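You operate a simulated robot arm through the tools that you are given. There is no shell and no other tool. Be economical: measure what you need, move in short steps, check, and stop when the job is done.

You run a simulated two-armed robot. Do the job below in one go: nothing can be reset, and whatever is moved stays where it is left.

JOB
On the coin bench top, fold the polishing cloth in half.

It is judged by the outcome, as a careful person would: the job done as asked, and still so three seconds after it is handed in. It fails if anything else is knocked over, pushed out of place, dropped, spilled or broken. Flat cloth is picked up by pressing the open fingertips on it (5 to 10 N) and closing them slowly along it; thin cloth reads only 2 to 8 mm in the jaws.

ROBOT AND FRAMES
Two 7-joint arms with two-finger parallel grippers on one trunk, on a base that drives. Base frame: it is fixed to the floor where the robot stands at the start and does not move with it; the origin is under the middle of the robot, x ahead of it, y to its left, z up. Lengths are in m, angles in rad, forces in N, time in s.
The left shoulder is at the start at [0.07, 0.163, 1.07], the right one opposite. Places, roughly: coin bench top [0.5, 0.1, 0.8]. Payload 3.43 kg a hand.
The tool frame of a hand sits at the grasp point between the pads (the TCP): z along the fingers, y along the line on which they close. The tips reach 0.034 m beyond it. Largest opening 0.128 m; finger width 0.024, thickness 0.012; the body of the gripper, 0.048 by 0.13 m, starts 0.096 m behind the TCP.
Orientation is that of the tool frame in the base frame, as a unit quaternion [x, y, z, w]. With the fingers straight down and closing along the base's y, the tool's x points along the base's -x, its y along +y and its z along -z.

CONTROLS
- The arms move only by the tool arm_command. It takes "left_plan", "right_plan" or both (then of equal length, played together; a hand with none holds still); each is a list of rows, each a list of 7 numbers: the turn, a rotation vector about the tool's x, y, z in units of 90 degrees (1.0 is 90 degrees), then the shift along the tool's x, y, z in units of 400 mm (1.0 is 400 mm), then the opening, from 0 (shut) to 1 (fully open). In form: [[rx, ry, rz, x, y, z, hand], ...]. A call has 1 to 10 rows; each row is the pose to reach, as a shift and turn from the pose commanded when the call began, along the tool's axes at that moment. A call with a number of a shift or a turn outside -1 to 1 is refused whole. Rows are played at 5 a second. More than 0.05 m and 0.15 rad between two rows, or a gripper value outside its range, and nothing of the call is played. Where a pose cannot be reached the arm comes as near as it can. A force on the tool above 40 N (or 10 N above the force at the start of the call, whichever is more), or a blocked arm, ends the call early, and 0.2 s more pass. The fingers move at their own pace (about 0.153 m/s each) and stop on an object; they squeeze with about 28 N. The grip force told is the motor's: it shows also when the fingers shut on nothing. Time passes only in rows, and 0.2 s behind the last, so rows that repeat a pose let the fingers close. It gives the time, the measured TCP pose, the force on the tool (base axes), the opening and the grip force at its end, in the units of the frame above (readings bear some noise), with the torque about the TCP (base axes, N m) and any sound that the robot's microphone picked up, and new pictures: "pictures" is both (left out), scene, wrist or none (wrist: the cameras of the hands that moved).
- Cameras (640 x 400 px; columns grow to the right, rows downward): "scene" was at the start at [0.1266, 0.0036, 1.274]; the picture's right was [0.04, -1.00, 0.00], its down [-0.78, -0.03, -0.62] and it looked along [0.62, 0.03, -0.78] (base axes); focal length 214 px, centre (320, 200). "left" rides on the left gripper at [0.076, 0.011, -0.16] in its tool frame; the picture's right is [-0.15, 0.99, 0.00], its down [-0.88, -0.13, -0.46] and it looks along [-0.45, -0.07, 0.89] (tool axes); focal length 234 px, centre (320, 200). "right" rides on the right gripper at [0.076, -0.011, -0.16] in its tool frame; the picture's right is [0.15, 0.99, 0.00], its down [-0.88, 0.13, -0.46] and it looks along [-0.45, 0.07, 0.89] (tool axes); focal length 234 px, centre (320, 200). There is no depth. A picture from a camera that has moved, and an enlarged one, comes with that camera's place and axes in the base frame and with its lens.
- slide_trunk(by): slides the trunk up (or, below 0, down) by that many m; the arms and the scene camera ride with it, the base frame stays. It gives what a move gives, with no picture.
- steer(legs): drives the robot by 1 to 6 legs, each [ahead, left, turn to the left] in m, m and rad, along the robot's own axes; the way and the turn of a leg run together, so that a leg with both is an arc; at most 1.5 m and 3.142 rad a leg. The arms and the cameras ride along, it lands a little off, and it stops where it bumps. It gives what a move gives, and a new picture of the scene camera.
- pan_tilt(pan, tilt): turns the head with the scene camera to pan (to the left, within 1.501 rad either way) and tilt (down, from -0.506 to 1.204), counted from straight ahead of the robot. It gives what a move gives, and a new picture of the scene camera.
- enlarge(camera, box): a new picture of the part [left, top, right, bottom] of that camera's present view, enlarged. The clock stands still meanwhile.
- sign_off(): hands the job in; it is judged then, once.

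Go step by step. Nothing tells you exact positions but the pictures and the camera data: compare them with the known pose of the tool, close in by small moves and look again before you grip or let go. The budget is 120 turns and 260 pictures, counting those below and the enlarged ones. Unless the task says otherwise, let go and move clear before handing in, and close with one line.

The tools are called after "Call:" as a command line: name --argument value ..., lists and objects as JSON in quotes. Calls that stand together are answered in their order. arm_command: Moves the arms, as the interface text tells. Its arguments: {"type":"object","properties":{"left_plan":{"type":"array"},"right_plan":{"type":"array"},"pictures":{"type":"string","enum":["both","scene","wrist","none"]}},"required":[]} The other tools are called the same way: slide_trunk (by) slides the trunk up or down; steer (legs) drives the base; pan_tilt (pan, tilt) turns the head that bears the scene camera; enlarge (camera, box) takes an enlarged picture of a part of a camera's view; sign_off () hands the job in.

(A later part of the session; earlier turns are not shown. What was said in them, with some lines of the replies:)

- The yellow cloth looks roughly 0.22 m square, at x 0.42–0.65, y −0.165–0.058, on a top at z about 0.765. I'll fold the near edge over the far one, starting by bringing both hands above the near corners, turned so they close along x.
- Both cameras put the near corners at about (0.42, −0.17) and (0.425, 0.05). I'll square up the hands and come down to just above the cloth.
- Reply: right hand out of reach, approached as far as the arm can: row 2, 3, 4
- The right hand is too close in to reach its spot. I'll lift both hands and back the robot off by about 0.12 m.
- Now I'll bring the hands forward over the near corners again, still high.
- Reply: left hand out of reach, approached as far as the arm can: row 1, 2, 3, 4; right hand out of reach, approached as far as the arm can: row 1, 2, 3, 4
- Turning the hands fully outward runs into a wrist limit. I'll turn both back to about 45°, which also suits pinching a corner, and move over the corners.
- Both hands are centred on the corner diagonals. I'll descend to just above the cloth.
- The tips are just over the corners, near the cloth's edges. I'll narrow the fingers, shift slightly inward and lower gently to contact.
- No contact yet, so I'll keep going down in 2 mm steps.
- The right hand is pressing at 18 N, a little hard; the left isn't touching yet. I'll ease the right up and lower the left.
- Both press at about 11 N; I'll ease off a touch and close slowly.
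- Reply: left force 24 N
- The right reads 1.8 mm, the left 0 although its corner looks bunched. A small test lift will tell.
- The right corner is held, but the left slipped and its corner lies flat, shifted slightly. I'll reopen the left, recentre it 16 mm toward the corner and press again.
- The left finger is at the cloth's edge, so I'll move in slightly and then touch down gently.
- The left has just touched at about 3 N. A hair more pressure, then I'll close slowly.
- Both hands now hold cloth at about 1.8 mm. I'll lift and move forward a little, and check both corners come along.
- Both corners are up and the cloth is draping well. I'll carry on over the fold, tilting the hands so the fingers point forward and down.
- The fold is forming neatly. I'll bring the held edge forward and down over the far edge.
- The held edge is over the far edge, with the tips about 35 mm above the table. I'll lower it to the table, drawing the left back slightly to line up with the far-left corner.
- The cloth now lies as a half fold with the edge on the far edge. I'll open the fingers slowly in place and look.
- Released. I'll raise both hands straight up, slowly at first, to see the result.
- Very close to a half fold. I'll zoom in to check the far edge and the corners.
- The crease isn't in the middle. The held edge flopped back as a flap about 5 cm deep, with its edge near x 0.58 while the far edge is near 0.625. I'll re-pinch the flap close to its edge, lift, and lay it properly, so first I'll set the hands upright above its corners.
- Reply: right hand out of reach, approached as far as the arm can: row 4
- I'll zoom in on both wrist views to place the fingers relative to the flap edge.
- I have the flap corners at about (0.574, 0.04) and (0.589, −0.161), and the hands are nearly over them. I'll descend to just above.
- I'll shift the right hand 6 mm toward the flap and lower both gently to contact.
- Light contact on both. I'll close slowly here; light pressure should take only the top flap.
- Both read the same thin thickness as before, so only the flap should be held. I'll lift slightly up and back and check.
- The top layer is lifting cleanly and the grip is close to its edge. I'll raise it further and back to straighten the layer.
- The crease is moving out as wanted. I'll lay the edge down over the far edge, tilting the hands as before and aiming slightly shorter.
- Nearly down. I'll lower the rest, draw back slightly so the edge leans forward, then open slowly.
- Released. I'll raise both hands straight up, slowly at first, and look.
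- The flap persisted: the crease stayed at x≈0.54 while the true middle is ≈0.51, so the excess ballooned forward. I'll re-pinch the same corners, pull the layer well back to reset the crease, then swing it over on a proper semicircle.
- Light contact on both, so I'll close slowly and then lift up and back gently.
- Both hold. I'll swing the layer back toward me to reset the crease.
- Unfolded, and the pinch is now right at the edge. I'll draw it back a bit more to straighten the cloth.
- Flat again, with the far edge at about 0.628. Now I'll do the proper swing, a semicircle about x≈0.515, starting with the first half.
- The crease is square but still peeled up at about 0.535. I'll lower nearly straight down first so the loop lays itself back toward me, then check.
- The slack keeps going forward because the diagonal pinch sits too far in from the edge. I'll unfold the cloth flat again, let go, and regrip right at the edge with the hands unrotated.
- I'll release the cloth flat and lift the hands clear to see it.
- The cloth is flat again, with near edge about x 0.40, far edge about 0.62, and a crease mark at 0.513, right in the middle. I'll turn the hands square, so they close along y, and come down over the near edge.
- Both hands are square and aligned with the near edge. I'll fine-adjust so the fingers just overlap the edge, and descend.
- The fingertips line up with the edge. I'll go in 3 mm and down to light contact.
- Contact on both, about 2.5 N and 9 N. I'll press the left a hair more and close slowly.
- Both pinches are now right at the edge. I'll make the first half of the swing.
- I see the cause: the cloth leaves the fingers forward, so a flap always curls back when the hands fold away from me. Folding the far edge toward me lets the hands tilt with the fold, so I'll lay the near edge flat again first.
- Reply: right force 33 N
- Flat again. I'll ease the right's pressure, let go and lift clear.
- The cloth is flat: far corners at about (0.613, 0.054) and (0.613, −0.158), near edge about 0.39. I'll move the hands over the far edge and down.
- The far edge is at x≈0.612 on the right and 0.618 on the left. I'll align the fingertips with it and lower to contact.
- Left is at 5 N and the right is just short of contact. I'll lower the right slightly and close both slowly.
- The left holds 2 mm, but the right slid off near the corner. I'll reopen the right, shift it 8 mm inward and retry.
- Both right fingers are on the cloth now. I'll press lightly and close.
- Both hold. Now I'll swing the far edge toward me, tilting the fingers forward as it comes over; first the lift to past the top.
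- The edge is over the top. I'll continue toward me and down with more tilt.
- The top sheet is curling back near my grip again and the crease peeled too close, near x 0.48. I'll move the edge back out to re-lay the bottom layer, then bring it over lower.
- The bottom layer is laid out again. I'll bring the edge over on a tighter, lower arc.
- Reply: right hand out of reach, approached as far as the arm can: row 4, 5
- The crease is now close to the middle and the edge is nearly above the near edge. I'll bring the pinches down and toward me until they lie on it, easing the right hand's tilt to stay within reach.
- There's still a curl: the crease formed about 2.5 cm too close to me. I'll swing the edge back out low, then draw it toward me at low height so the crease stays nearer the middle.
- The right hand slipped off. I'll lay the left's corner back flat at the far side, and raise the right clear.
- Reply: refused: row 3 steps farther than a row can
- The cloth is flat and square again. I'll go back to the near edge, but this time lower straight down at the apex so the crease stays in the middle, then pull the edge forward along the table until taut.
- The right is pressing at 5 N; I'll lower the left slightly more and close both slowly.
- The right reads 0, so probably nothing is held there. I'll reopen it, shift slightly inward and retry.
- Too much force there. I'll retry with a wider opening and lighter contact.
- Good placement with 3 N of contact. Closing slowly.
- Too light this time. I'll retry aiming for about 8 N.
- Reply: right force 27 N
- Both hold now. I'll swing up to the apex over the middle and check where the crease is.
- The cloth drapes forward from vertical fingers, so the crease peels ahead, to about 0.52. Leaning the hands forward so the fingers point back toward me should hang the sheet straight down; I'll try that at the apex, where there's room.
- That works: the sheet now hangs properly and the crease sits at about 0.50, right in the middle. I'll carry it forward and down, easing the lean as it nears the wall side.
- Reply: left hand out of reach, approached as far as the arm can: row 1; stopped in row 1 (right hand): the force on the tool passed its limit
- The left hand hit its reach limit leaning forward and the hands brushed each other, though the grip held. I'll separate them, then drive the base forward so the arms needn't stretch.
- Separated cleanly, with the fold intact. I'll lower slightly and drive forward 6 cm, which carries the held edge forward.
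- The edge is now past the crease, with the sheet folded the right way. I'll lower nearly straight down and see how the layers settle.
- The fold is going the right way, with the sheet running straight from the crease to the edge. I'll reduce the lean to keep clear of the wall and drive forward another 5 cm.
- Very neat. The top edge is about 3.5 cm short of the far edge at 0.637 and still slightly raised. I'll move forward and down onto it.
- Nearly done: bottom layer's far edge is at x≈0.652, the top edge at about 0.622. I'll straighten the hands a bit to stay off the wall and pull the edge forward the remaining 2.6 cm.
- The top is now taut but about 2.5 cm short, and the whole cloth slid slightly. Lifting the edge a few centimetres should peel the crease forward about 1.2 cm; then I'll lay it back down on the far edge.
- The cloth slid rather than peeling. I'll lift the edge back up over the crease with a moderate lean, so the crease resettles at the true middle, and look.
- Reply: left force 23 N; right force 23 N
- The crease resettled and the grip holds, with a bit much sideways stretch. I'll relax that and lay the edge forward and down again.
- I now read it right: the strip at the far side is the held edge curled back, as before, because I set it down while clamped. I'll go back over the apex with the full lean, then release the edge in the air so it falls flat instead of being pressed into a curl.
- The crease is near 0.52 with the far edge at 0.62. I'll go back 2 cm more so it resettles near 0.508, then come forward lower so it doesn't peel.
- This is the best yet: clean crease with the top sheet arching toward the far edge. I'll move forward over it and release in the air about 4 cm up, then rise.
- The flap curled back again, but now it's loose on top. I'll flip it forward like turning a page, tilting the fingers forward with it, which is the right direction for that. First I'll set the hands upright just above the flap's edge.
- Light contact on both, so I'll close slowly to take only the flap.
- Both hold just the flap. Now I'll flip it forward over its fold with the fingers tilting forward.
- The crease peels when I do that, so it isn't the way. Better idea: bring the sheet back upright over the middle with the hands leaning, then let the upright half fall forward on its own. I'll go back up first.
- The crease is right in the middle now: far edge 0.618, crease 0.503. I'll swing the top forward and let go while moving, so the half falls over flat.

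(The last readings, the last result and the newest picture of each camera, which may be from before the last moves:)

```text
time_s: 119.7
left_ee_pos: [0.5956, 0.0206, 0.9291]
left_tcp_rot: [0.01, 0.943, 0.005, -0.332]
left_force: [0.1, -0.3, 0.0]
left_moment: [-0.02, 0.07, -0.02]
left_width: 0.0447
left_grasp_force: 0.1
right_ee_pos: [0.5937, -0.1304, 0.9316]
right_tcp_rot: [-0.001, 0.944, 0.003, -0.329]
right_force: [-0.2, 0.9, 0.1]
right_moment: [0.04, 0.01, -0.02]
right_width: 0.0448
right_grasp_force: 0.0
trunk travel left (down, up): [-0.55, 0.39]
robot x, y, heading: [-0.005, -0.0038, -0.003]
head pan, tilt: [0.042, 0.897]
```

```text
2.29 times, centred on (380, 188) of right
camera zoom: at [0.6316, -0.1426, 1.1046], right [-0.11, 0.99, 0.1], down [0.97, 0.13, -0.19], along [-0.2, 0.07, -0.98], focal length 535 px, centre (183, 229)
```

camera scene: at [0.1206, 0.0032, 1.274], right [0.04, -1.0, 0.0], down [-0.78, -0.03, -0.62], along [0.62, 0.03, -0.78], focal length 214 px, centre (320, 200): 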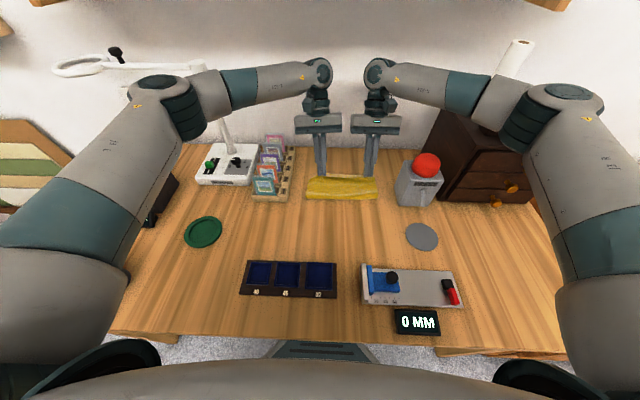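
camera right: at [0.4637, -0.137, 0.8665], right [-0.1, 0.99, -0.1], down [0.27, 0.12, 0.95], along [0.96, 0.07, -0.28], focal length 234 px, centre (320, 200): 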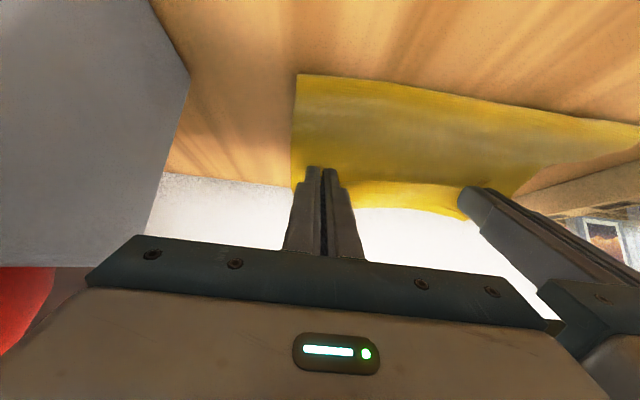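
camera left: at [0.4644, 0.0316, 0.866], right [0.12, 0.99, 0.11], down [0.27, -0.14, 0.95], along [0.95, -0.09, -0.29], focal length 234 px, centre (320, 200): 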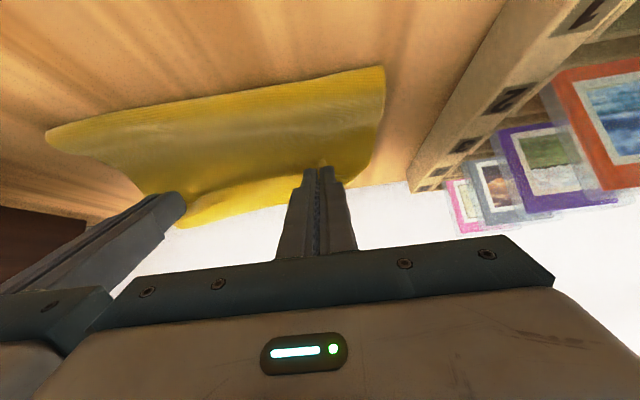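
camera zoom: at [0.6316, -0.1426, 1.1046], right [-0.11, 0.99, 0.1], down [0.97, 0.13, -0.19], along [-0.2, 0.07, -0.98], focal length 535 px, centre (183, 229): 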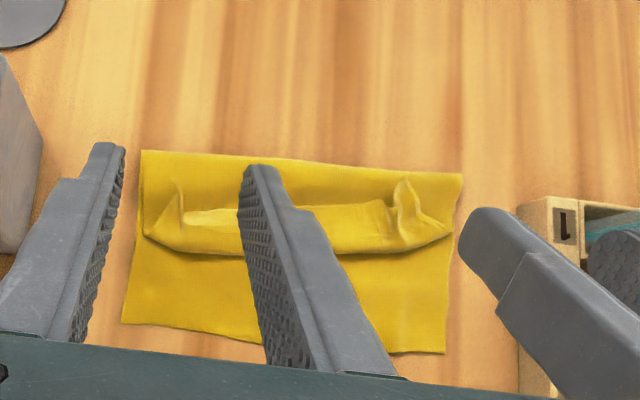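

It settled with the crease in the right place (about 0.50), but the loose edge tucked back on top. I'll scoop under that loose flap with closed fingertips from my side and flip it forward; first I'll position the fingers tilted forward just behind it.

Call:
arm_command --left_plan '[[0, -0.092, 0, 0.0058, 0, 0.041, 0.0], [0, -0.184, 0, 0.0115, 0, 0.082, 0.0], [0, -0.277, 0, 0.0173, 0, 0.123, 0.0], [0, -0.369, 0, 0.023, 0, 0.164, 0.0], [0, -0.461, 0, 0.0288, 0, 0.205, 0.0], [0, -0.553, 0, 0.0345, 0, 0.246, 0.0], [0, -0.645, 0, 0.0403, 0, 0.287, 0.0], [0, -0.738, 0, 0.046, 0, 0.328, 0.0], [0, -0.83, 0, 0.0518, 0, 0.369, 0.0], [0, -0.922, 0, 0.0575, 0, 0.41, 0.0]]' --right_plan '[[0, -0.092, 0, 0.0009, 0, 0.0378, 0.0], [0, -0.184, 0, 0.0018, 0, 0.0756, 0.0], [0, -0.277, 0, 0.0027, 0, 0.113, 0.0], [0, -0.369, 0, 0.0036, 0, 0.151, 0.0], [0, -0.461, 0, 0.0045, 0, 0.189, 0.0], [0, -0.553, 0, 0.0054, 0, 0.227, 0.0], [0, -0.645, 0, 0.0063, 0, 0.265, 0.0], [0, -0.738, 0, 0.0072, 0, 0.302, 0.0], [0, -0.83, 0, 0.0081, 0, 0.34, 0.0], [0, -0.922, 0, 0.009, 0, 0.378, 0.0]]' --pictures "wrist"

```text
time_s: 121.9
left_ee_pos: [0.4724, 0.0192, 0.8165]
left_tcp_rot: [0.011, 0.926, -0.004, 0.378]
left_force: [0.5, 0.0, -0.1]
left_moment: [-0.01, 0.05, -0.01]
left_width: 0.0
left_grasp_force: 28.0
right_ee_pos: [0.5031, -0.1227, 0.8135]
right_tcp_rot: [0.003, 0.925, 0.003, 0.379]
right_force: [0.1, 0.8, -0.4]
right_moment: [-0.03, 0.04, 0.0]
right_width: 0.0001
right_grasp_force: 27.8
right hand out of reach, approached as far as the arm can: row 10
trunk travel left (down, up): [-0.55, 0.39]
robot x, y, heading: [-0.0083, 0.0031, -0.002]
head pan, tilt: [0.042, 0.897]
camera right: at [0.3369, -0.1336, 0.8733], right [-0.1, 0.99, -0.09], down [0.31, 0.12, 0.94], along [0.95, 0.07, -0.32], focal length 234 px, centre (320, 200)
camera left: at [0.3068, 0.0342, 0.8771], right [0.13, 0.99, 0.1], down [0.31, -0.14, 0.94], along [0.94, -0.09, -0.32], focal length 234 px, centre (320, 200)
```

right: 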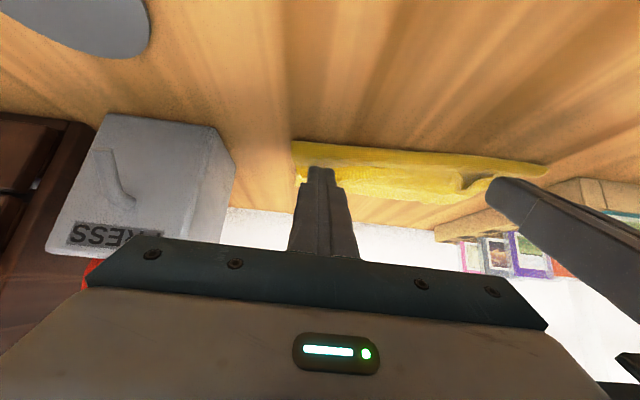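
left: 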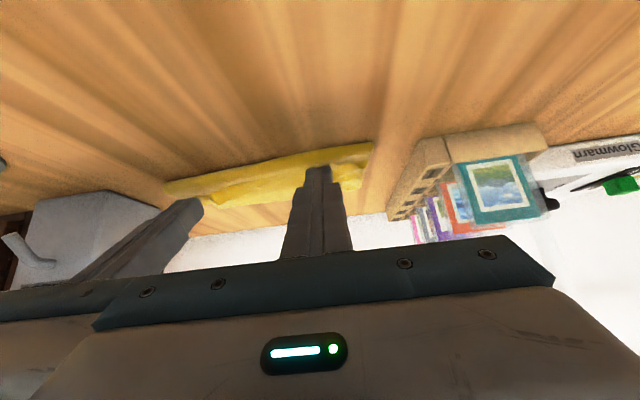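

The fingertips are just behind the flap. I'll slide them forward at cloth level under it, then lift and carry it forward.

Call:
arm_command --left_plan '[[0, 0, 0, 0.012, 0, 0.044, 0.0], [0, 0, 0, -0.02, 0, 0.083, 0.0], [0, 0, 0, -0.059, 0, 0.114, 0.0], [0, 0, 0, -0.111, 0, 0.1335, 0.0], [0, 0, 0, -0.1675, 0, 0.147, 0.0], [0, 0, 0, -0.217, 0, 0.168, 0.0], [0, 0, 0, -0.244, 0, 0.212, 0.0]]' --right_plan '[[0, 0, 0, 0.0175, 0, 0.0285, 0.0], [0, 0, 0, -0.015, 0, 0.067, 0.0], [0, 0, 0, -0.054, 0, 0.0985, 0.0], [0, 0, 0, -0.105, 0, 0.118, 0.0], [0, 0, 0, -0.162, 0, 0.131, 0.0], [0, 0, 0, -0.206, 0, 0.147, 0.0], [0, 0, 0, -0.233, 0, 0.191, 0.0]]' --pictures "wrist"

Call:
enlarge --camera "scene" --box '[290, 140, 410, 215]'

```text
time_s: 123.5
left_ee_pos: [0.6017, 0.0183, 0.8223]
left_tcp_rot: [0.011, 0.926, -0.003, 0.377]
left_force: [-0.9, -0.3, 0.0]
left_moment: [-0.01, -0.01, 0.0]
left_width: 0.0
left_grasp_force: 28.2
right_ee_pos: [0.6235, -0.1222, 0.8221]
right_tcp_rot: [0.001, 0.925, 0.003, 0.38]
right_force: [0.7, 0.1, -0.4]
right_moment: [0.01, -0.02, -0.01]
right_width: 0.0
right_grasp_force: 28.5
trunk travel left (down, up): [-0.55, 0.39]
robot x, y, heading: [-0.0043, 0.0007, -0.003]
head pan, tilt: [0.042, 0.897]
camera right: at [0.4571, -0.1337, 0.8827], right [-0.1, 0.99, -0.1], down [0.31, 0.12, 0.94], along [0.95, 0.07, -0.32], focal length 234 px, centre (320, 200)
camera left: at [0.4366, 0.0327, 0.8829], right [0.13, 0.99, 0.11], down [0.31, -0.14, 0.94], along [0.94, -0.09, -0.32], focal length 234 px, centre (320, 200)
```

right: 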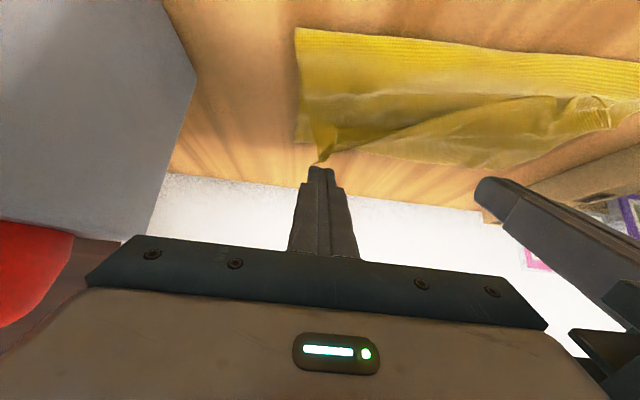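
left: 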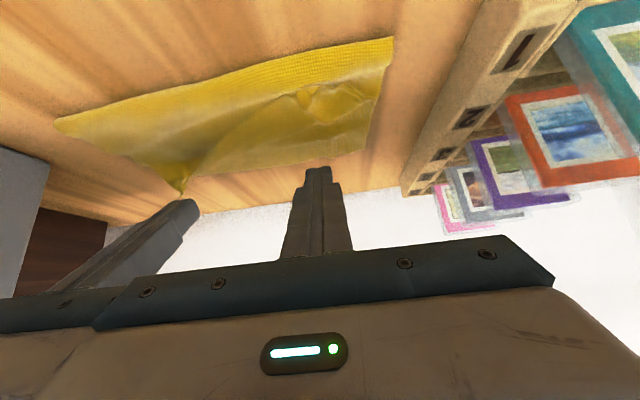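

```text
5.33 times, centred on (350, 178) of scene
camera zoom: at [0.1204, 0.003, 1.2739], right [0.04, -1.0, 0.0], down [-0.78, -0.03, -0.62], along [0.62, 0.03, -0.78], focal length 1144 px, centre (160, 320)
```

zoom: 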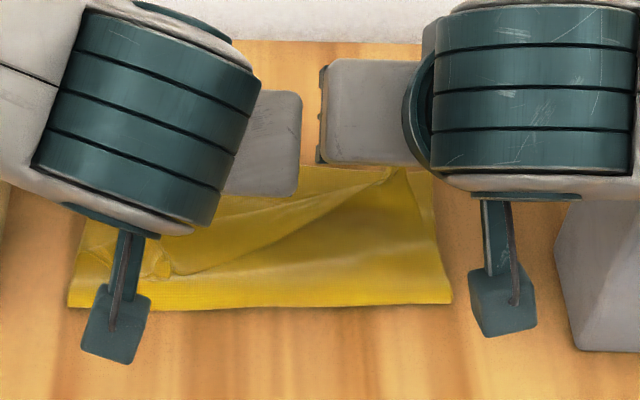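

The right side worked: that corner has flipped up and forward on the fingertip. I'll push the right a bit further and lift away so it falls forward; the left rode over and needs another, lower pass.

Call:
arm_command --left_plan '[[0, 0, 0, 0, 0, 0, 0.0], [0, 0, 0, -0.05, 0, -0.05, 0.0], [0, 0, 0, -0.1, 0, -0.1, 0.0], [0, 0, 0, -0.06, 0, -0.2, 0.0], [0, 0, 0, 0.02, 0, -0.28, 0.0]]' --right_plan '[[0, 0, 0, -0.018, 0, 0.018, 0.0], [0, 0, 0, -0.036, 0, 0.036, 0.0], [0, 0, 0, -0.1, 0, -0.03, 0.0], [0, 0, 0, -0.16, 0, -0.11, 0.0], [0, 0, 0, -0.1, 0, -0.2, 0.0]]' --pictures "wrist"

Call:
enlarge --camera "scene" --box '[290, 140, 410, 215]'

```text
time_s: 124.7
left_ee_pos: [0.5154, 0.018, 0.8963]
left_tcp_rot: [0.01, 0.925, -0.002, 0.379]
left_force: [0.3, 0.3, 0.0]
left_moment: [-0.02, -0.01, -0.02]
left_width: 0.0
left_grasp_force: 27.5
right_ee_pos: [0.5942, -0.1235, 0.9107]
right_tcp_rot: [0.002, 0.925, 0.003, 0.38]
right_force: [0.1, -0.2, -0.8]
right_moment: [0.0, -0.02, -0.03]
right_width: 0.0001
right_grasp_force: 27.7
trunk travel left (down, up): [-0.55, 0.39]
robot x, y, heading: [-0.0123, 0.0012, -0.005]
head pan, tilt: [0.042, 0.897]
camera right: at [0.4275, -0.135, 0.9714], right [-0.1, 0.99, -0.1], down [0.31, 0.12, 0.94], along [0.95, 0.07, -0.32], focal length 234 px, centre (320, 200)
camera left: at [0.3496, 0.0333, 0.9574], right [0.13, 0.99, 0.11], down [0.31, -0.14, 0.94], along [0.94, -0.09, -0.32], focal length 234 px, centre (320, 200)
```

right: 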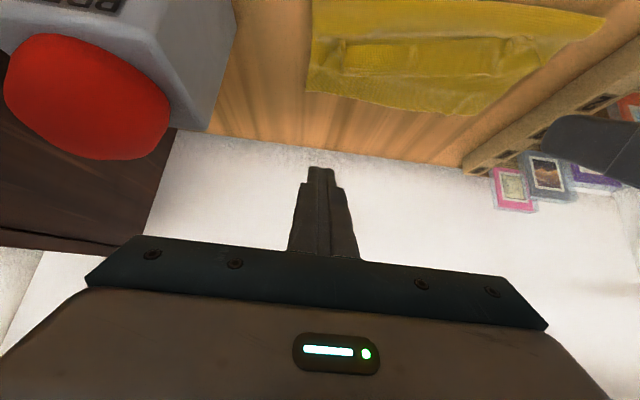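
left: 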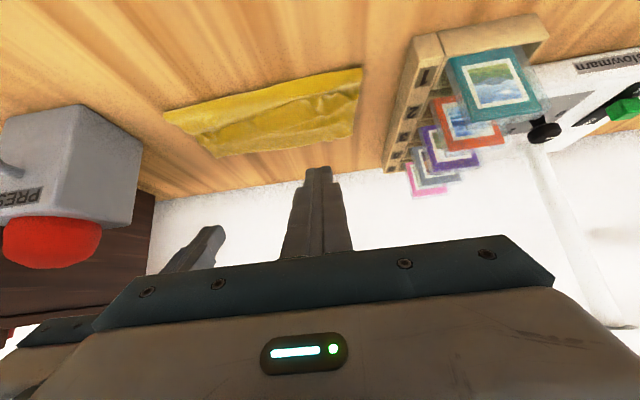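

```text
5.33 times, centred on (350, 178) of scene
camera zoom: at [0.1182, 0.0027, 1.2742], right [0.04, -1.0, 0.0], down [-0.78, -0.03, -0.62], along [0.62, 0.03, -0.78], focal length 1144 px, centre (160, 320)
```

zoom: 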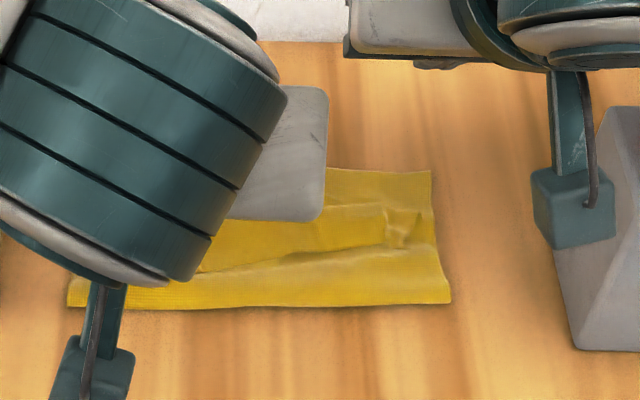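

The flap fell back, but the crease is still exact (bottom layer 0.534–0.648). New plan: grip the flap's corner ridges with the fingers already tilted forward, then rotate to a backward lean at the top so the half hangs truly upright, and let it fall forward. Lowering over the ridges now.

Call:
arm_command --left_plan '[[0, 0, 0, 0.03, 0.01, 0.05, 0.24], [0, 0, 0, 0.062, 0.02, 0.108, 0.24], [0, 0, 0, 0.094, 0.02, 0.163, 0.24], [0, 0, 0, 0.115, 0.02, 0.2, 0.24]]' --right_plan '[[0, 0, 0, 0.063, 0.01, 0.035, 0.24], [0, 0, 0, 0.126, 0.019, 0.07, 0.24], [0, 0, 0, 0.19, 0.019, 0.106, 0.24], [0, 0, 0, 0.235, 0.019, 0.13, 0.24]]' --pictures "wrist"

```text
time_s: 125.7
left_ee_pos: [0.5376, 0.0253, 0.8096]
left_tcp_rot: [0.011, 0.926, -0.003, 0.377]
left_force: [-0.7, 0.4, -0.2]
left_moment: [-0.01, 0.01, 0.01]
left_width: 0.0305
left_grasp_force: 0.0
right_ee_pos: [0.5644, -0.115, 0.8035]
right_tcp_rot: [0.001, 0.925, 0.003, 0.379]
right_force: [0.2, 0.5, 0.0]
right_moment: [0.02, 0.02, -0.02]
right_width: 0.0306
right_grasp_force: 0.1
trunk travel left (down, up): [-0.55, 0.39]
robot x, y, heading: [-0.0083, -0.0019, 0.001]
head pan, tilt: [0.042, 0.897]
camera right: at [0.3973, -0.1272, 0.8638], right [-0.1, 0.99, -0.1], down [0.31, 0.12, 0.94], along [0.95, 0.07, -0.32], focal length 234 px, centre (320, 200)
camera left: at [0.3732, 0.041, 0.869], right [0.13, 0.99, 0.11], down [0.31, -0.14, 0.94], along [0.94, -0.09, -0.32], focal length 234 px, centre (320, 200)
```

right: 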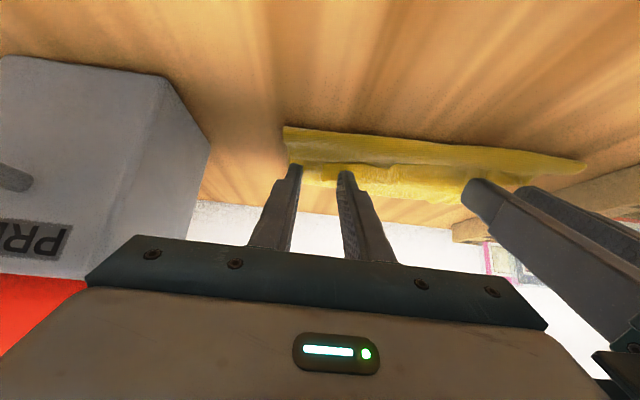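
left: 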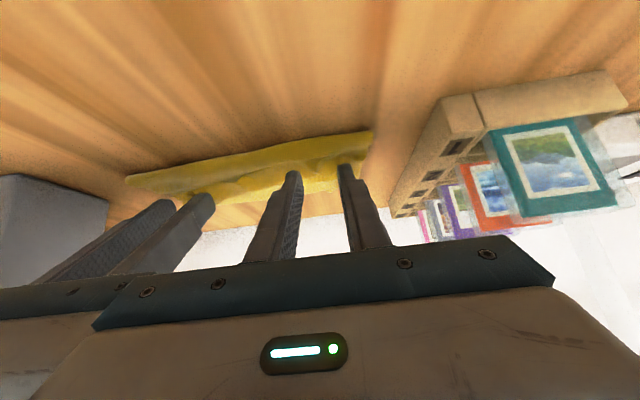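

Call:
arm_command --left_plan '[[0, 0, 0, 0.006, 0, 0.006, 0.24], [0, 0, 0, 0.011, 0, 0.011, 0.24], [0, 0, 0, 0.014, 0, 0.014, 0.24]]' --right_plan '[[0, 0, 0, 0.003, 0, 0.003, 0.24], [0, 0, 0, 0.005, 0, 0.005, 0.24], [0, 0, 0, 0.006, 0, 0.006, 0.24]]' --pictures "none"

```text
time_s: 126.5
left_ee_pos: [0.5406, 0.0265, 0.8015]
left_tcp_rot: [0.011, 0.926, -0.002, 0.376]
left_force: [0.1, -0.5, 0.1]
left_moment: [0.0, 0.01, -0.03]
left_width: 0.0307
left_grasp_force: 0.1
right_ee_pos: [0.5644, -0.1151, 0.8013]
right_tcp_rot: [0.003, 0.925, 0.003, 0.379]
right_force: [-0.5, -0.8, 0.0]
right_moment: [-0.02, 0.03, -0.01]
right_width: 0.0309
right_grasp_force: 0.1
trunk travel left (down, up): [-0.55, 0.39]
robot x, y, heading: [-0.0064, 0.0002, -0.003]
head pan, tilt: [0.042, 0.897]
```

Call:
arm_command --left_plan '[[0, 0, 0, 0.0035, 0, 0.0035, 0.24], [0, 0, 0, 0.005, 0, 0.005, 0.22], [0, 0, 0, 0.005, 0, 0.005, 0.19], [0, 0, 0, 0.005, 0, 0.005, 0.16], [0, 0, 0, 0.005, 0, 0.005, 0.13], [0, 0, 0, 0.005, 0, 0.005, 0.1], [0, 0, 0, 0.005, 0, 0.005, 0.07], [0, 0, 0, 0.005, 0, 0.005, 0.04], [0, 0, 0, 0.005, 0, 0.005, 0.0], [0, 0, 0, 0.005, 0, 0.005, 0.0]]' --right_plan '[[0, 0, 0, 0.0035, 0, 0.0035, 0.24], [0, 0, 0, 0.005, 0, 0.005, 0.22], [0, 0, 0, 0.005, 0, 0.005, 0.19], [0, 0, 0, 0.005, 0, 0.005, 0.16], [0, 0, 0, 0.005, 0, 0.005, 0.13], [0, 0, 0, 0.005, 0, 0.005, 0.1], [0, 0, 0, 0.005, 0, 0.005, 0.07], [0, 0, 0, 0.005, 0, 0.005, 0.04], [0, 0, 0, 0.005, 0, 0.005, 0.0], [0, 0, 0, 0.005, 0, 0.005, 0.0]]' --pictures "wrist"

```text
time_s: 128.7
left_ee_pos: [0.5388, 0.0272, 0.7976]
left_tcp_rot: [0.011, 0.926, -0.003, 0.376]
left_force: [-0.3, 0.0, -0.9]
left_moment: [-0.01, 0.01, -0.01]
left_width: 0.0015
left_grasp_force: 28.2
right_ee_pos: [0.5653, -0.1149, 0.8]
right_tcp_rot: [0.002, 0.925, 0.003, 0.38]
right_force: [0.0, -1.2, 0.2]
right_moment: [0.0, 0.01, 0.01]
right_width: 0.0019
right_grasp_force: 28.4
trunk travel left (down, up): [-0.55, 0.39]
robot x, y, heading: [-0.0036, -0.0004, -0.002]
head pan, tilt: [0.042, 0.897]
camera right: at [0.3984, -0.1265, 0.8591], right [-0.1, 0.99, -0.1], down [0.31, 0.12, 0.94], along [0.95, 0.07, -0.32], focal length 234 px, centre (320, 200)
camera left: at [0.374, 0.0415, 0.8586], right [0.13, 0.99, 0.11], down [0.31, -0.14, 0.94], along [0.94, -0.09, -0.32], focal length 234 px, centre (320, 200)
```

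right: 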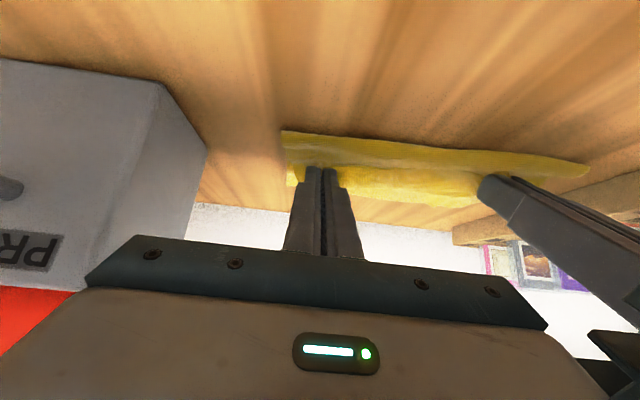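
left: 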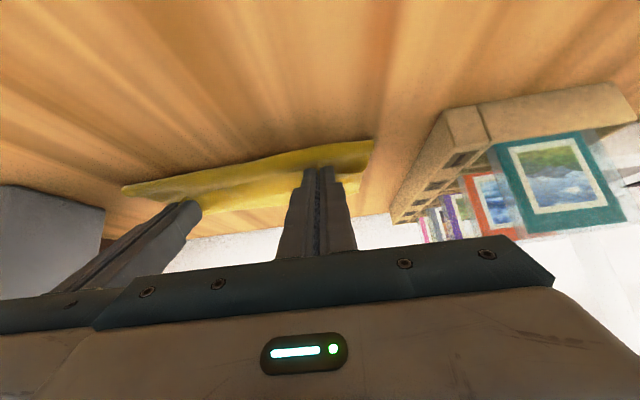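

Both ridges are held. Now I'll raise and rotate from the forward tilt through to the backward lean over the crease.

Call:
arm_command --left_plan '[[0, 0.0944, 0, -0.0543, 0, -0.0507, 0.0], [0, 0.189, 0, -0.093, 0, -0.11, 0.0], [0, 0.283, 0, -0.1225, 0, -0.1582, 0.0], [0, 0.378, 0, -0.137, 0, -0.1911, 0.0], [0, 0.472, 0, -0.1416, 0, -0.2063, 0.0], [0, 0.567, 0, -0.1449, 0, -0.2057, 0.0]]' --right_plan '[[0, 0.0944, 0, -0.0389, 0, -0.0576, 0.0], [0, 0.189, 0, -0.0666, 0, -0.1278, 0.0], [0, 0.283, 0, -0.0878, 0, -0.1844, 0.0], [0, 0.378, 0, -0.0939, 0, -0.2257, 0.0], [0, 0.472, 0, -0.0931, 0, -0.2462, 0.0], [0, 0.567, 0, -0.0939, 0, -0.2483, 0.0]]' --pictures "none"

Call:
arm_command --left_plan '[[0, 0.0944, 0, -0.015, 0, 0.001, 0.0], [0, 0.189, 0, -0.0297, 0, 0.0032, 0.0], [0, 0.283, 0, -0.0415, 0, 0.0077, 0.0], [0, 0.378, 0, -0.0525, 0, 0.0141, 0.0], [0, 0.445, 0, -0.0596, 0, 0.0194, 0.0], [0, 0.445, 0, -0.0596, 0, 0.0194, 0.0]]' --right_plan '[[0, 0.0944, 0, -0.015, 0, 0.001, 0.0], [0, 0.189, 0, -0.0297, 0, 0.0032, 0.0], [0, 0.283, 0, -0.0415, 0, 0.0077, 0.0], [0, 0.378, 0, -0.0525, 0, 0.0141, 0.0], [0, 0.445, 0, -0.0596, 0, 0.0194, 0.0], [0, 0.445, 0, -0.0596, 0, 0.0194, 0.0]]' --pictures "wrist"

Call:
enlarge --camera "scene" --box '[290, 140, 410, 215]'

```text
time_s: 130.1
left_ee_pos: [0.5248, 0.0279, 0.8975]
left_tcp_rot: [0.01, 0.998, 0.001, -0.06]
left_force: [-0.2, -0.8, -0.3]
left_moment: [0.0, 0.02, -0.02]
left_width: 0.0013
left_grasp_force: 27.8
right_ee_pos: [0.5225, -0.1135, 0.8952]
right_tcp_rot: [0.0, 0.998, 0.004, -0.057]
right_force: [-0.2, 0.4, 0.4]
right_moment: [-0.01, 0.05, -0.02]
right_width: 0.0018
right_grasp_force: 27.9
trunk travel left (down, up): [-0.55, 0.39]
robot x, y, heading: [-0.0072, -0.0028, -0.002]
head pan, tilt: [0.042, 0.897]
```

```text
time_s: 131.5
left_ee_pos: [0.5459, 0.0268, 0.8872]
left_tcp_rot: [0.011, 0.918, 0.006, -0.398]
left_force: [0.4, -0.9, 0.7]
left_moment: [0.03, -0.02, -0.02]
left_width: 0.0017
left_grasp_force: 28.0
right_ee_pos: [0.5447, -0.1135, 0.887]
right_tcp_rot: [-0.001, 0.919, 0.004, -0.395]
right_force: [0.1, 0.4, -0.3]
right_moment: [-0.01, -0.04, 0.01]
right_width: 0.0019
right_grasp_force: 28.0
trunk travel left (down, up): [-0.55, 0.39]
robot x, y, heading: [-0.0043, 0.0031, -0.006]
head pan, tilt: [0.042, 0.897]
camera right: at [0.608, -0.1274, 1.0513], right [-0.1, 0.99, 0.11], down [0.94, 0.13, -0.32], along [-0.34, 0.07, -0.94], focal length 234 px, centre (320, 200)
camera left: at [0.6112, 0.0358, 1.0511], right [0.12, 0.99, -0.1], down [0.93, -0.15, -0.33], along [-0.34, -0.06, -0.94], focal length 234 px, centre (320, 200)
```

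right: 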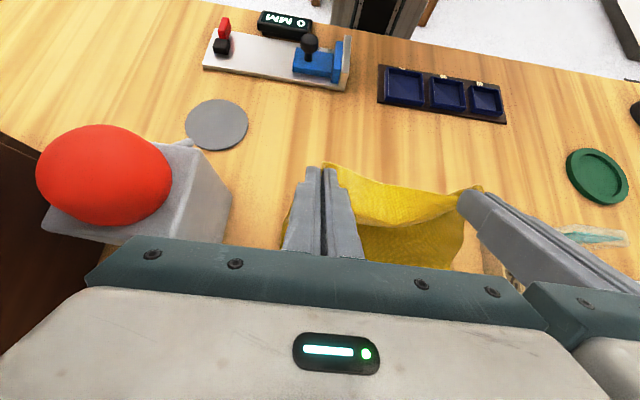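
left: 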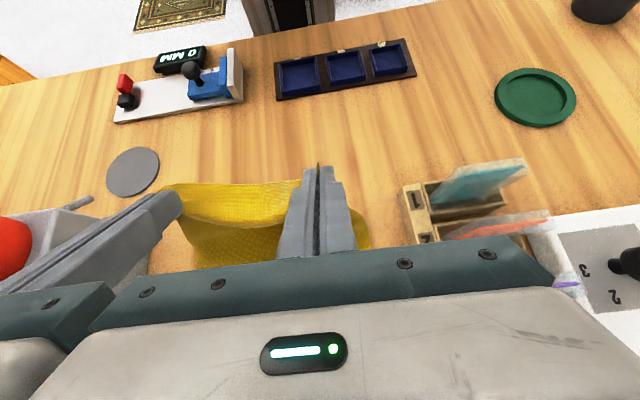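

```text
5.33 times, centred on (350, 178) of scene
camera zoom: at [0.1193, 0.0032, 1.2741], right [0.04, -1.0, 0.0], down [-0.78, -0.03, -0.62], along [0.62, 0.03, -0.78], focal length 1144 px, centre (160, 320)
```

zoom: 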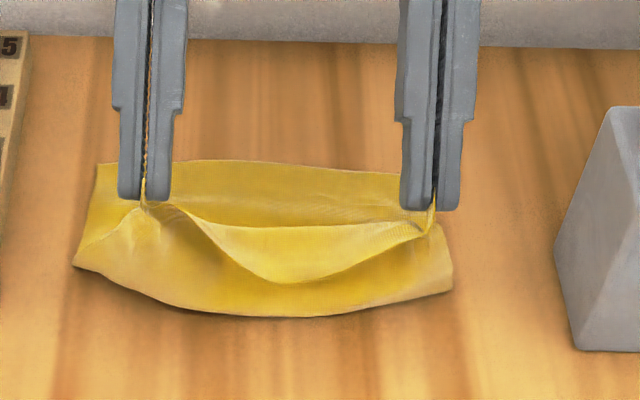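

The sheet now stands up without the back-curl, but the edge sags because my hands are close together. I'll spread them to tighten the edge and lean it forward.

Call:
arm_command --left_plan '[[0, 0, 0, 0, 0.02, 0, 0.0], [0, 0, 0, 0, 0.042, 0, 0.0], [0, 0, 0, -0.0424, 0.042, -0.0283, 0.0], [0, 0, 0, -0.0813, 0.042, -0.046, 0.0]]' --right_plan '[[0, 0, 0, 0, -0.02, 0, 0.0], [0, 0, 0, 0, -0.042, 0, 0.0], [0, 0, 0, -0.0424, -0.042, -0.0283, 0.0], [0, 0, 0, -0.0813, -0.042, -0.046, 0.0]]' --pictures "none"

Call:
enlarge --camera "scene" --box '[290, 140, 410, 215]'

```text
time_s: 132.5
left_ee_pos: [0.584, 0.0442, 0.8768]
left_tcp_rot: [0.01, 0.918, 0.005, -0.397]
left_force: [-0.3, -0.9, -0.2]
left_moment: [0.02, -0.02, 0.05]
left_width: 0.0017
left_grasp_force: 28.4
right_ee_pos: [0.581, -0.1315, 0.8746]
right_tcp_rot: [-0.001, 0.919, 0.003, -0.393]
right_force: [-0.2, -0.1, 0.0]
right_moment: [0.0, 0.01, 0.02]
right_width: 0.0018
right_grasp_force: 28.5
trunk travel left (down, up): [-0.55, 0.39]
robot x, y, heading: [-0.0086, 0.0001, -0.0]
head pan, tilt: [0.042, 0.897]
```

```text
5.33 times, centred on (350, 178) of scene
camera zoom: at [0.1197, 0.0031, 1.274], right [0.04, -1.0, 0.0], down [-0.78, -0.03, -0.62], along [0.62, 0.03, -0.78], focal length 1144 px, centre (160, 320)
```

zoom: 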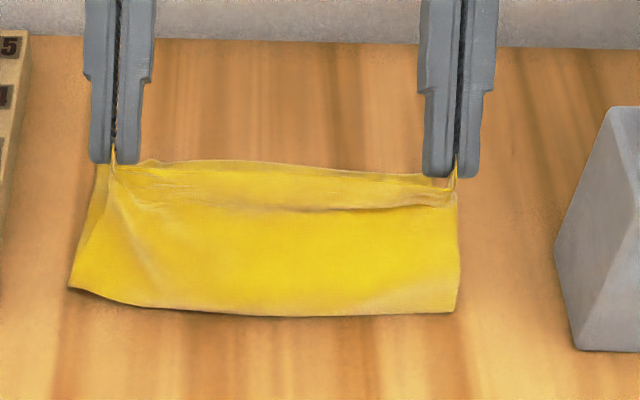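

Excellent: the edge is straight, the sheet is taut, and there's no back-curl. I'll bring it forward and down over the far edge, then release and lift.

Call:
arm_command --left_plan '[[0, -0.06, 0, -0.0603, 0, -0.026, 0.0], [0, -0.15, 0, -0.1156, 0, -0.0382, 0.0], [0, -0.23, 0, -0.1729, 0, -0.0318, 0.0], [0, -0.295, 0, -0.2124, 0, -0.023, 0.0]]' --right_plan '[[0, -0.06, 0, -0.0603, 0, -0.026, 0.0], [0, -0.15, 0, -0.1156, 0, -0.0382, 0.0], [0, -0.23, 0, -0.1729, 0, -0.0318, 0.0], [0, -0.295, 0, -0.2124, 0, -0.023, 0.0]]' --pictures "wrist"

Call:
enlarge --camera "scene" --box '[290, 140, 410, 215]'

```text
time_s: 133.5
left_ee_pos: [0.6475, 0.041, 0.8212]
left_tcp_rot: [0.011, 0.985, 0.004, -0.175]
left_force: [-1.3, -0.1, -0.2]
left_moment: [0.01, -0.03, 0.0]
left_width: 0.0016
left_grasp_force: 27.7
right_ee_pos: [0.6466, -0.1309, 0.8209]
right_tcp_rot: [0.0, 0.985, 0.003, -0.171]
right_force: [0.6, -0.7, 0.1]
right_moment: [0.03, 0.0, -0.02]
right_width: 0.0017
right_grasp_force: 28.2
trunk travel left (down, up): [-0.55, 0.39]
robot x, y, heading: [-0.0023, -0.001, -0.0]
head pan, tilt: [0.042, 0.897]
camera right: at [0.6286, -0.1425, 0.9966], right [-0.14, 0.99, 0.06], down [0.98, 0.13, 0.13], along [0.12, 0.07, -0.99], focal length 234 px, centre (320, 200)
camera left: at [0.6317, 0.0522, 0.9963], right [0.16, 0.99, -0.05], down [0.98, -0.15, 0.13], along [0.12, -0.07, -0.99], focal length 234 px, centre (320, 200)
```

right: 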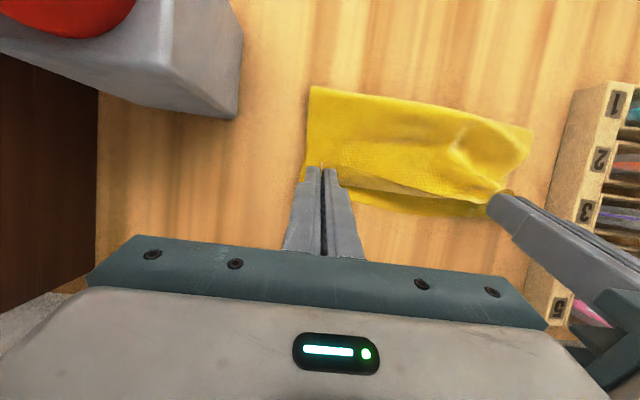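
left: 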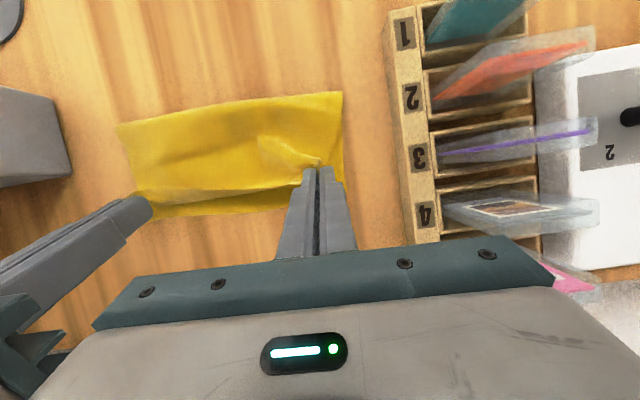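

```text
5.33 times, centred on (350, 178) of scene
camera zoom: at [0.1191, 0.0032, 1.2741], right [0.04, -1.0, 0.0], down [-0.78, -0.03, -0.62], along [0.62, 0.03, -0.78], focal length 1144 px, centre (160, 320)
```

zoom: 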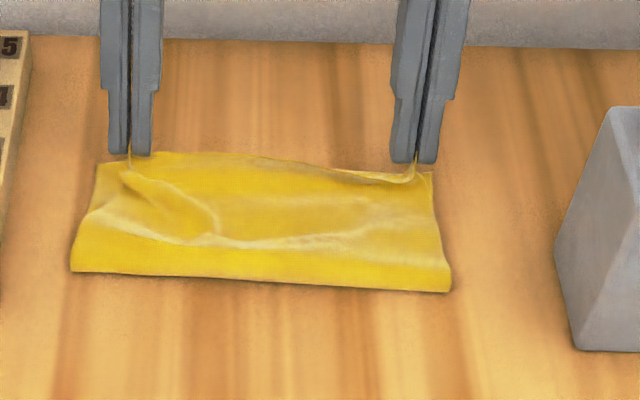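

This is a proper half fold now, with the top layer flat and reaching the far edge. I'll ease down a few millimetres, release, and lift straight up.

Call:
arm_command --left_plan '[[0, 0, 0, -0.019, 0, 0.009, 0.0], [0, 0, 0, -0.019, 0, 0.009, 0.0], [0, 0, 0, -0.019, 0, 0.009, 0.12], [0, 0, 0, -0.019, 0, 0.009, 0.22], [0, 0, 0, -0.0025, 0, -0.038, 0.22], [0, 0, 0, 0.036, 0, -0.1465, 0.22], [0, 0, 0, 0.0695, 0, -0.241, 0.22]]' --right_plan '[[0, 0, 0, -0.019, 0, 0.009, 0.0], [0, 0, 0, -0.019, 0, 0.009, 0.0], [0, 0, 0, -0.019, 0, 0.009, 0.12], [0, 0, 0, -0.019, 0, 0.009, 0.22], [0, 0, 0, -0.0025, 0, -0.038, 0.22], [0, 0, 0, 0.036, 0, -0.1465, 0.22], [0, 0, 0, 0.0695, 0, -0.241, 0.22]]' --pictures "wrist"

Call:
enlarge --camera "scene" --box '[290, 140, 410, 215]'

```text
time_s: 135.1
left_ee_pos: [0.6523, 0.0395, 0.918]
left_tcp_rot: [0.011, 0.984, 0.004, -0.176]
left_force: [0.1, 0.8, -0.2]
left_moment: [0.02, -0.05, 0.05]
left_width: 0.0286
left_grasp_force: 0.1
right_ee_pos: [0.6519, -0.1324, 0.9202]
right_tcp_rot: [0.0, 0.985, 0.003, -0.173]
right_force: [-0.2, 0.5, 0.4]
right_moment: [-0.01, 0.0, 0.01]
right_width: 0.0283
right_grasp_force: 0.0
trunk travel left (down, up): [-0.55, 0.39]
robot x, y, heading: [-0.0022, 0.0017, -0.003]
head pan, tilt: [0.042, 0.897]
camera right: at [0.634, -0.1453, 1.0962], right [-0.14, 0.99, 0.06], down [0.98, 0.13, 0.13], along [0.12, 0.07, -0.99], focal length 234 px, centre (320, 200)
camera left: at [0.6371, 0.0507, 1.0939], right [0.16, 0.99, -0.05], down [0.98, -0.15, 0.12], along [0.11, -0.07, -0.99], focal length 234 px, centre (320, 200)
```

right: 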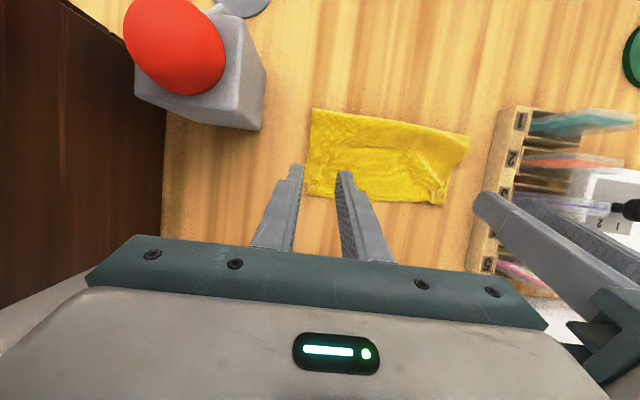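
left: 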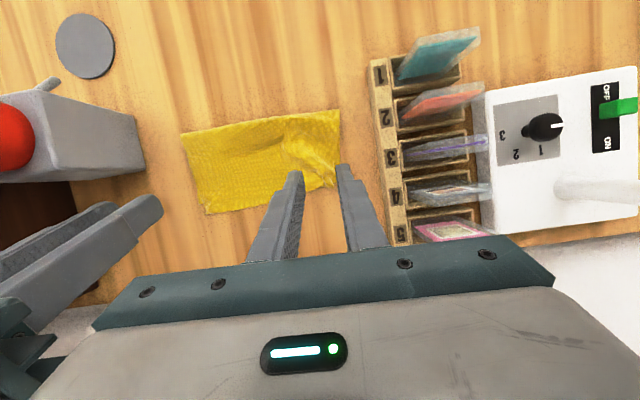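

```text
5.33 times, centred on (350, 178) of scene
camera zoom: at [0.1185, 0.0033, 1.274], right [0.04, -1.0, 0.0], down [-0.78, -0.03, -0.62], along [0.62, 0.03, -0.78], focal length 1144 px, centre (160, 320)
```

zoom: 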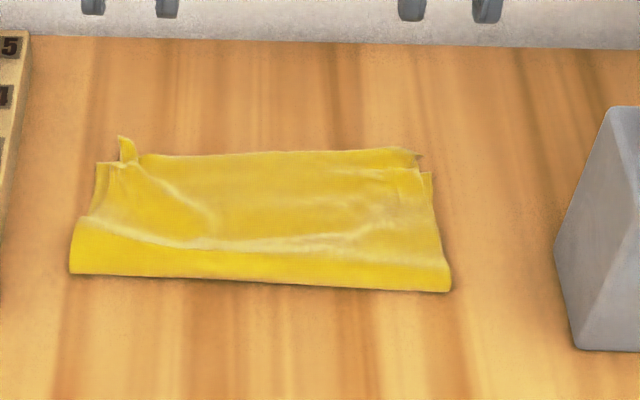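

That is a clean half fold, with the edges aligned to within about a centimetre. I'll draw the hands back clear and check the whole bench.

Call:
arm_command --left_plan '[[0, 0, 0, 0.05, 0.05, -0.09, 0.22], [0, 0, 0, 0.12, 0.1, -0.16, 0.22], [0, 0, 0, 0.2, 0.15, -0.22, 0.22]]' --right_plan '[[0, 0, 0, 0.05, -0.05, -0.09, 0.22], [0, 0, 0, 0.12, -0.1, -0.16, 0.22], [0, 0, 0, 0.2, -0.15, -0.22, 0.22]]' --pictures "scene"

Call:
enlarge --camera "scene" --box '[290, 140, 410, 215]'

```text
time_s: 136.1
left_ee_pos: [0.6169, 0.0968, 1.0032]
left_tcp_rot: [0.016, 0.98, 0.017, -0.196]
left_force: [1.1, -0.6, 0.1]
left_moment: [0.0, -0.01, -0.01]
left_width: 0.0281
left_grasp_force: 0.1
right_ee_pos: [0.6093, -0.194, 1.0029]
right_tcp_rot: [-0.003, 0.981, -0.007, -0.195]
right_force: [-0.4, -0.1, 0.1]
right_moment: [0.0, -0.03, 0.03]
right_width: 0.028
right_grasp_force: 0.1
trunk travel left (down, up): [-0.55, 0.39]
robot x, y, heading: [-0.0075, -0.0016, -0.002]
head pan, tilt: [0.042, 0.897]
stopped in row 3 (left hand): the arm was blocked; the commanded pose is now the measured one
camera scene: at [0.1325, 0.0014, 1.2729], right [0.04, -1.0, 0.0], down [-0.79, -0.03, -0.61], along [0.61, 0.03, -0.79], focal length 214 px, centre (320, 200)
```

scene: 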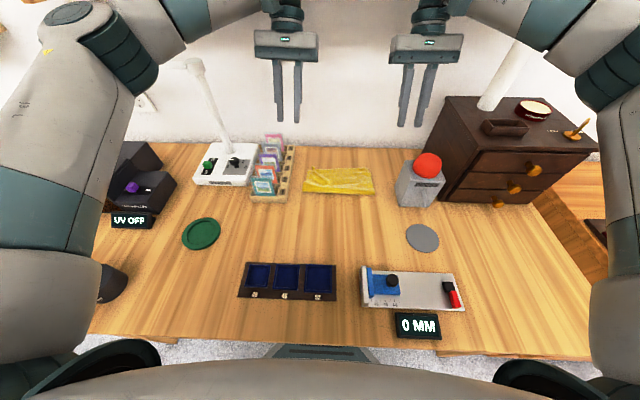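

```text
5.33 times, centred on (350, 178) of scene
camera zoom: at [0.1325, 0.0014, 1.2729], right [0.04, -1.0, 0.0], down [-0.79, -0.03, -0.61], along [0.61, 0.03, -0.79], focal length 1144 px, centre (160, 320)
```

zoom: 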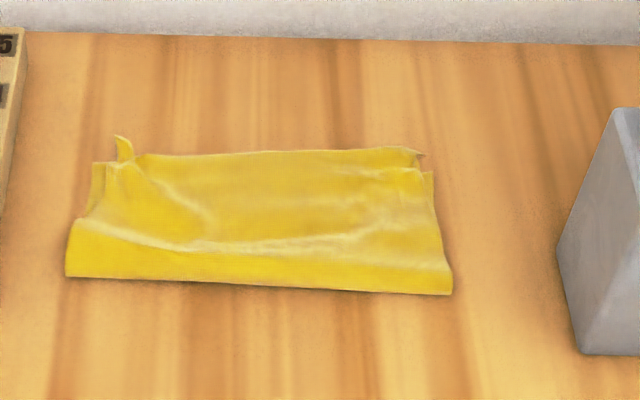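

The cloth stays folded in half, nothing else on the bench has moved, and both hands are open and clear. Handing in.

Call:
sign_off

```text
The job is handed in.
```

The polishing cloth is folded in half on the coin bench top: the two edges meet to within about 1 cm, and one corner of the top layer still sticks up slightly. Both hands let go and moved clear. The left arm was stopped briefly as it backed away, and I couldn't tell by what, but in the last picture nothing else on the bench had moved.
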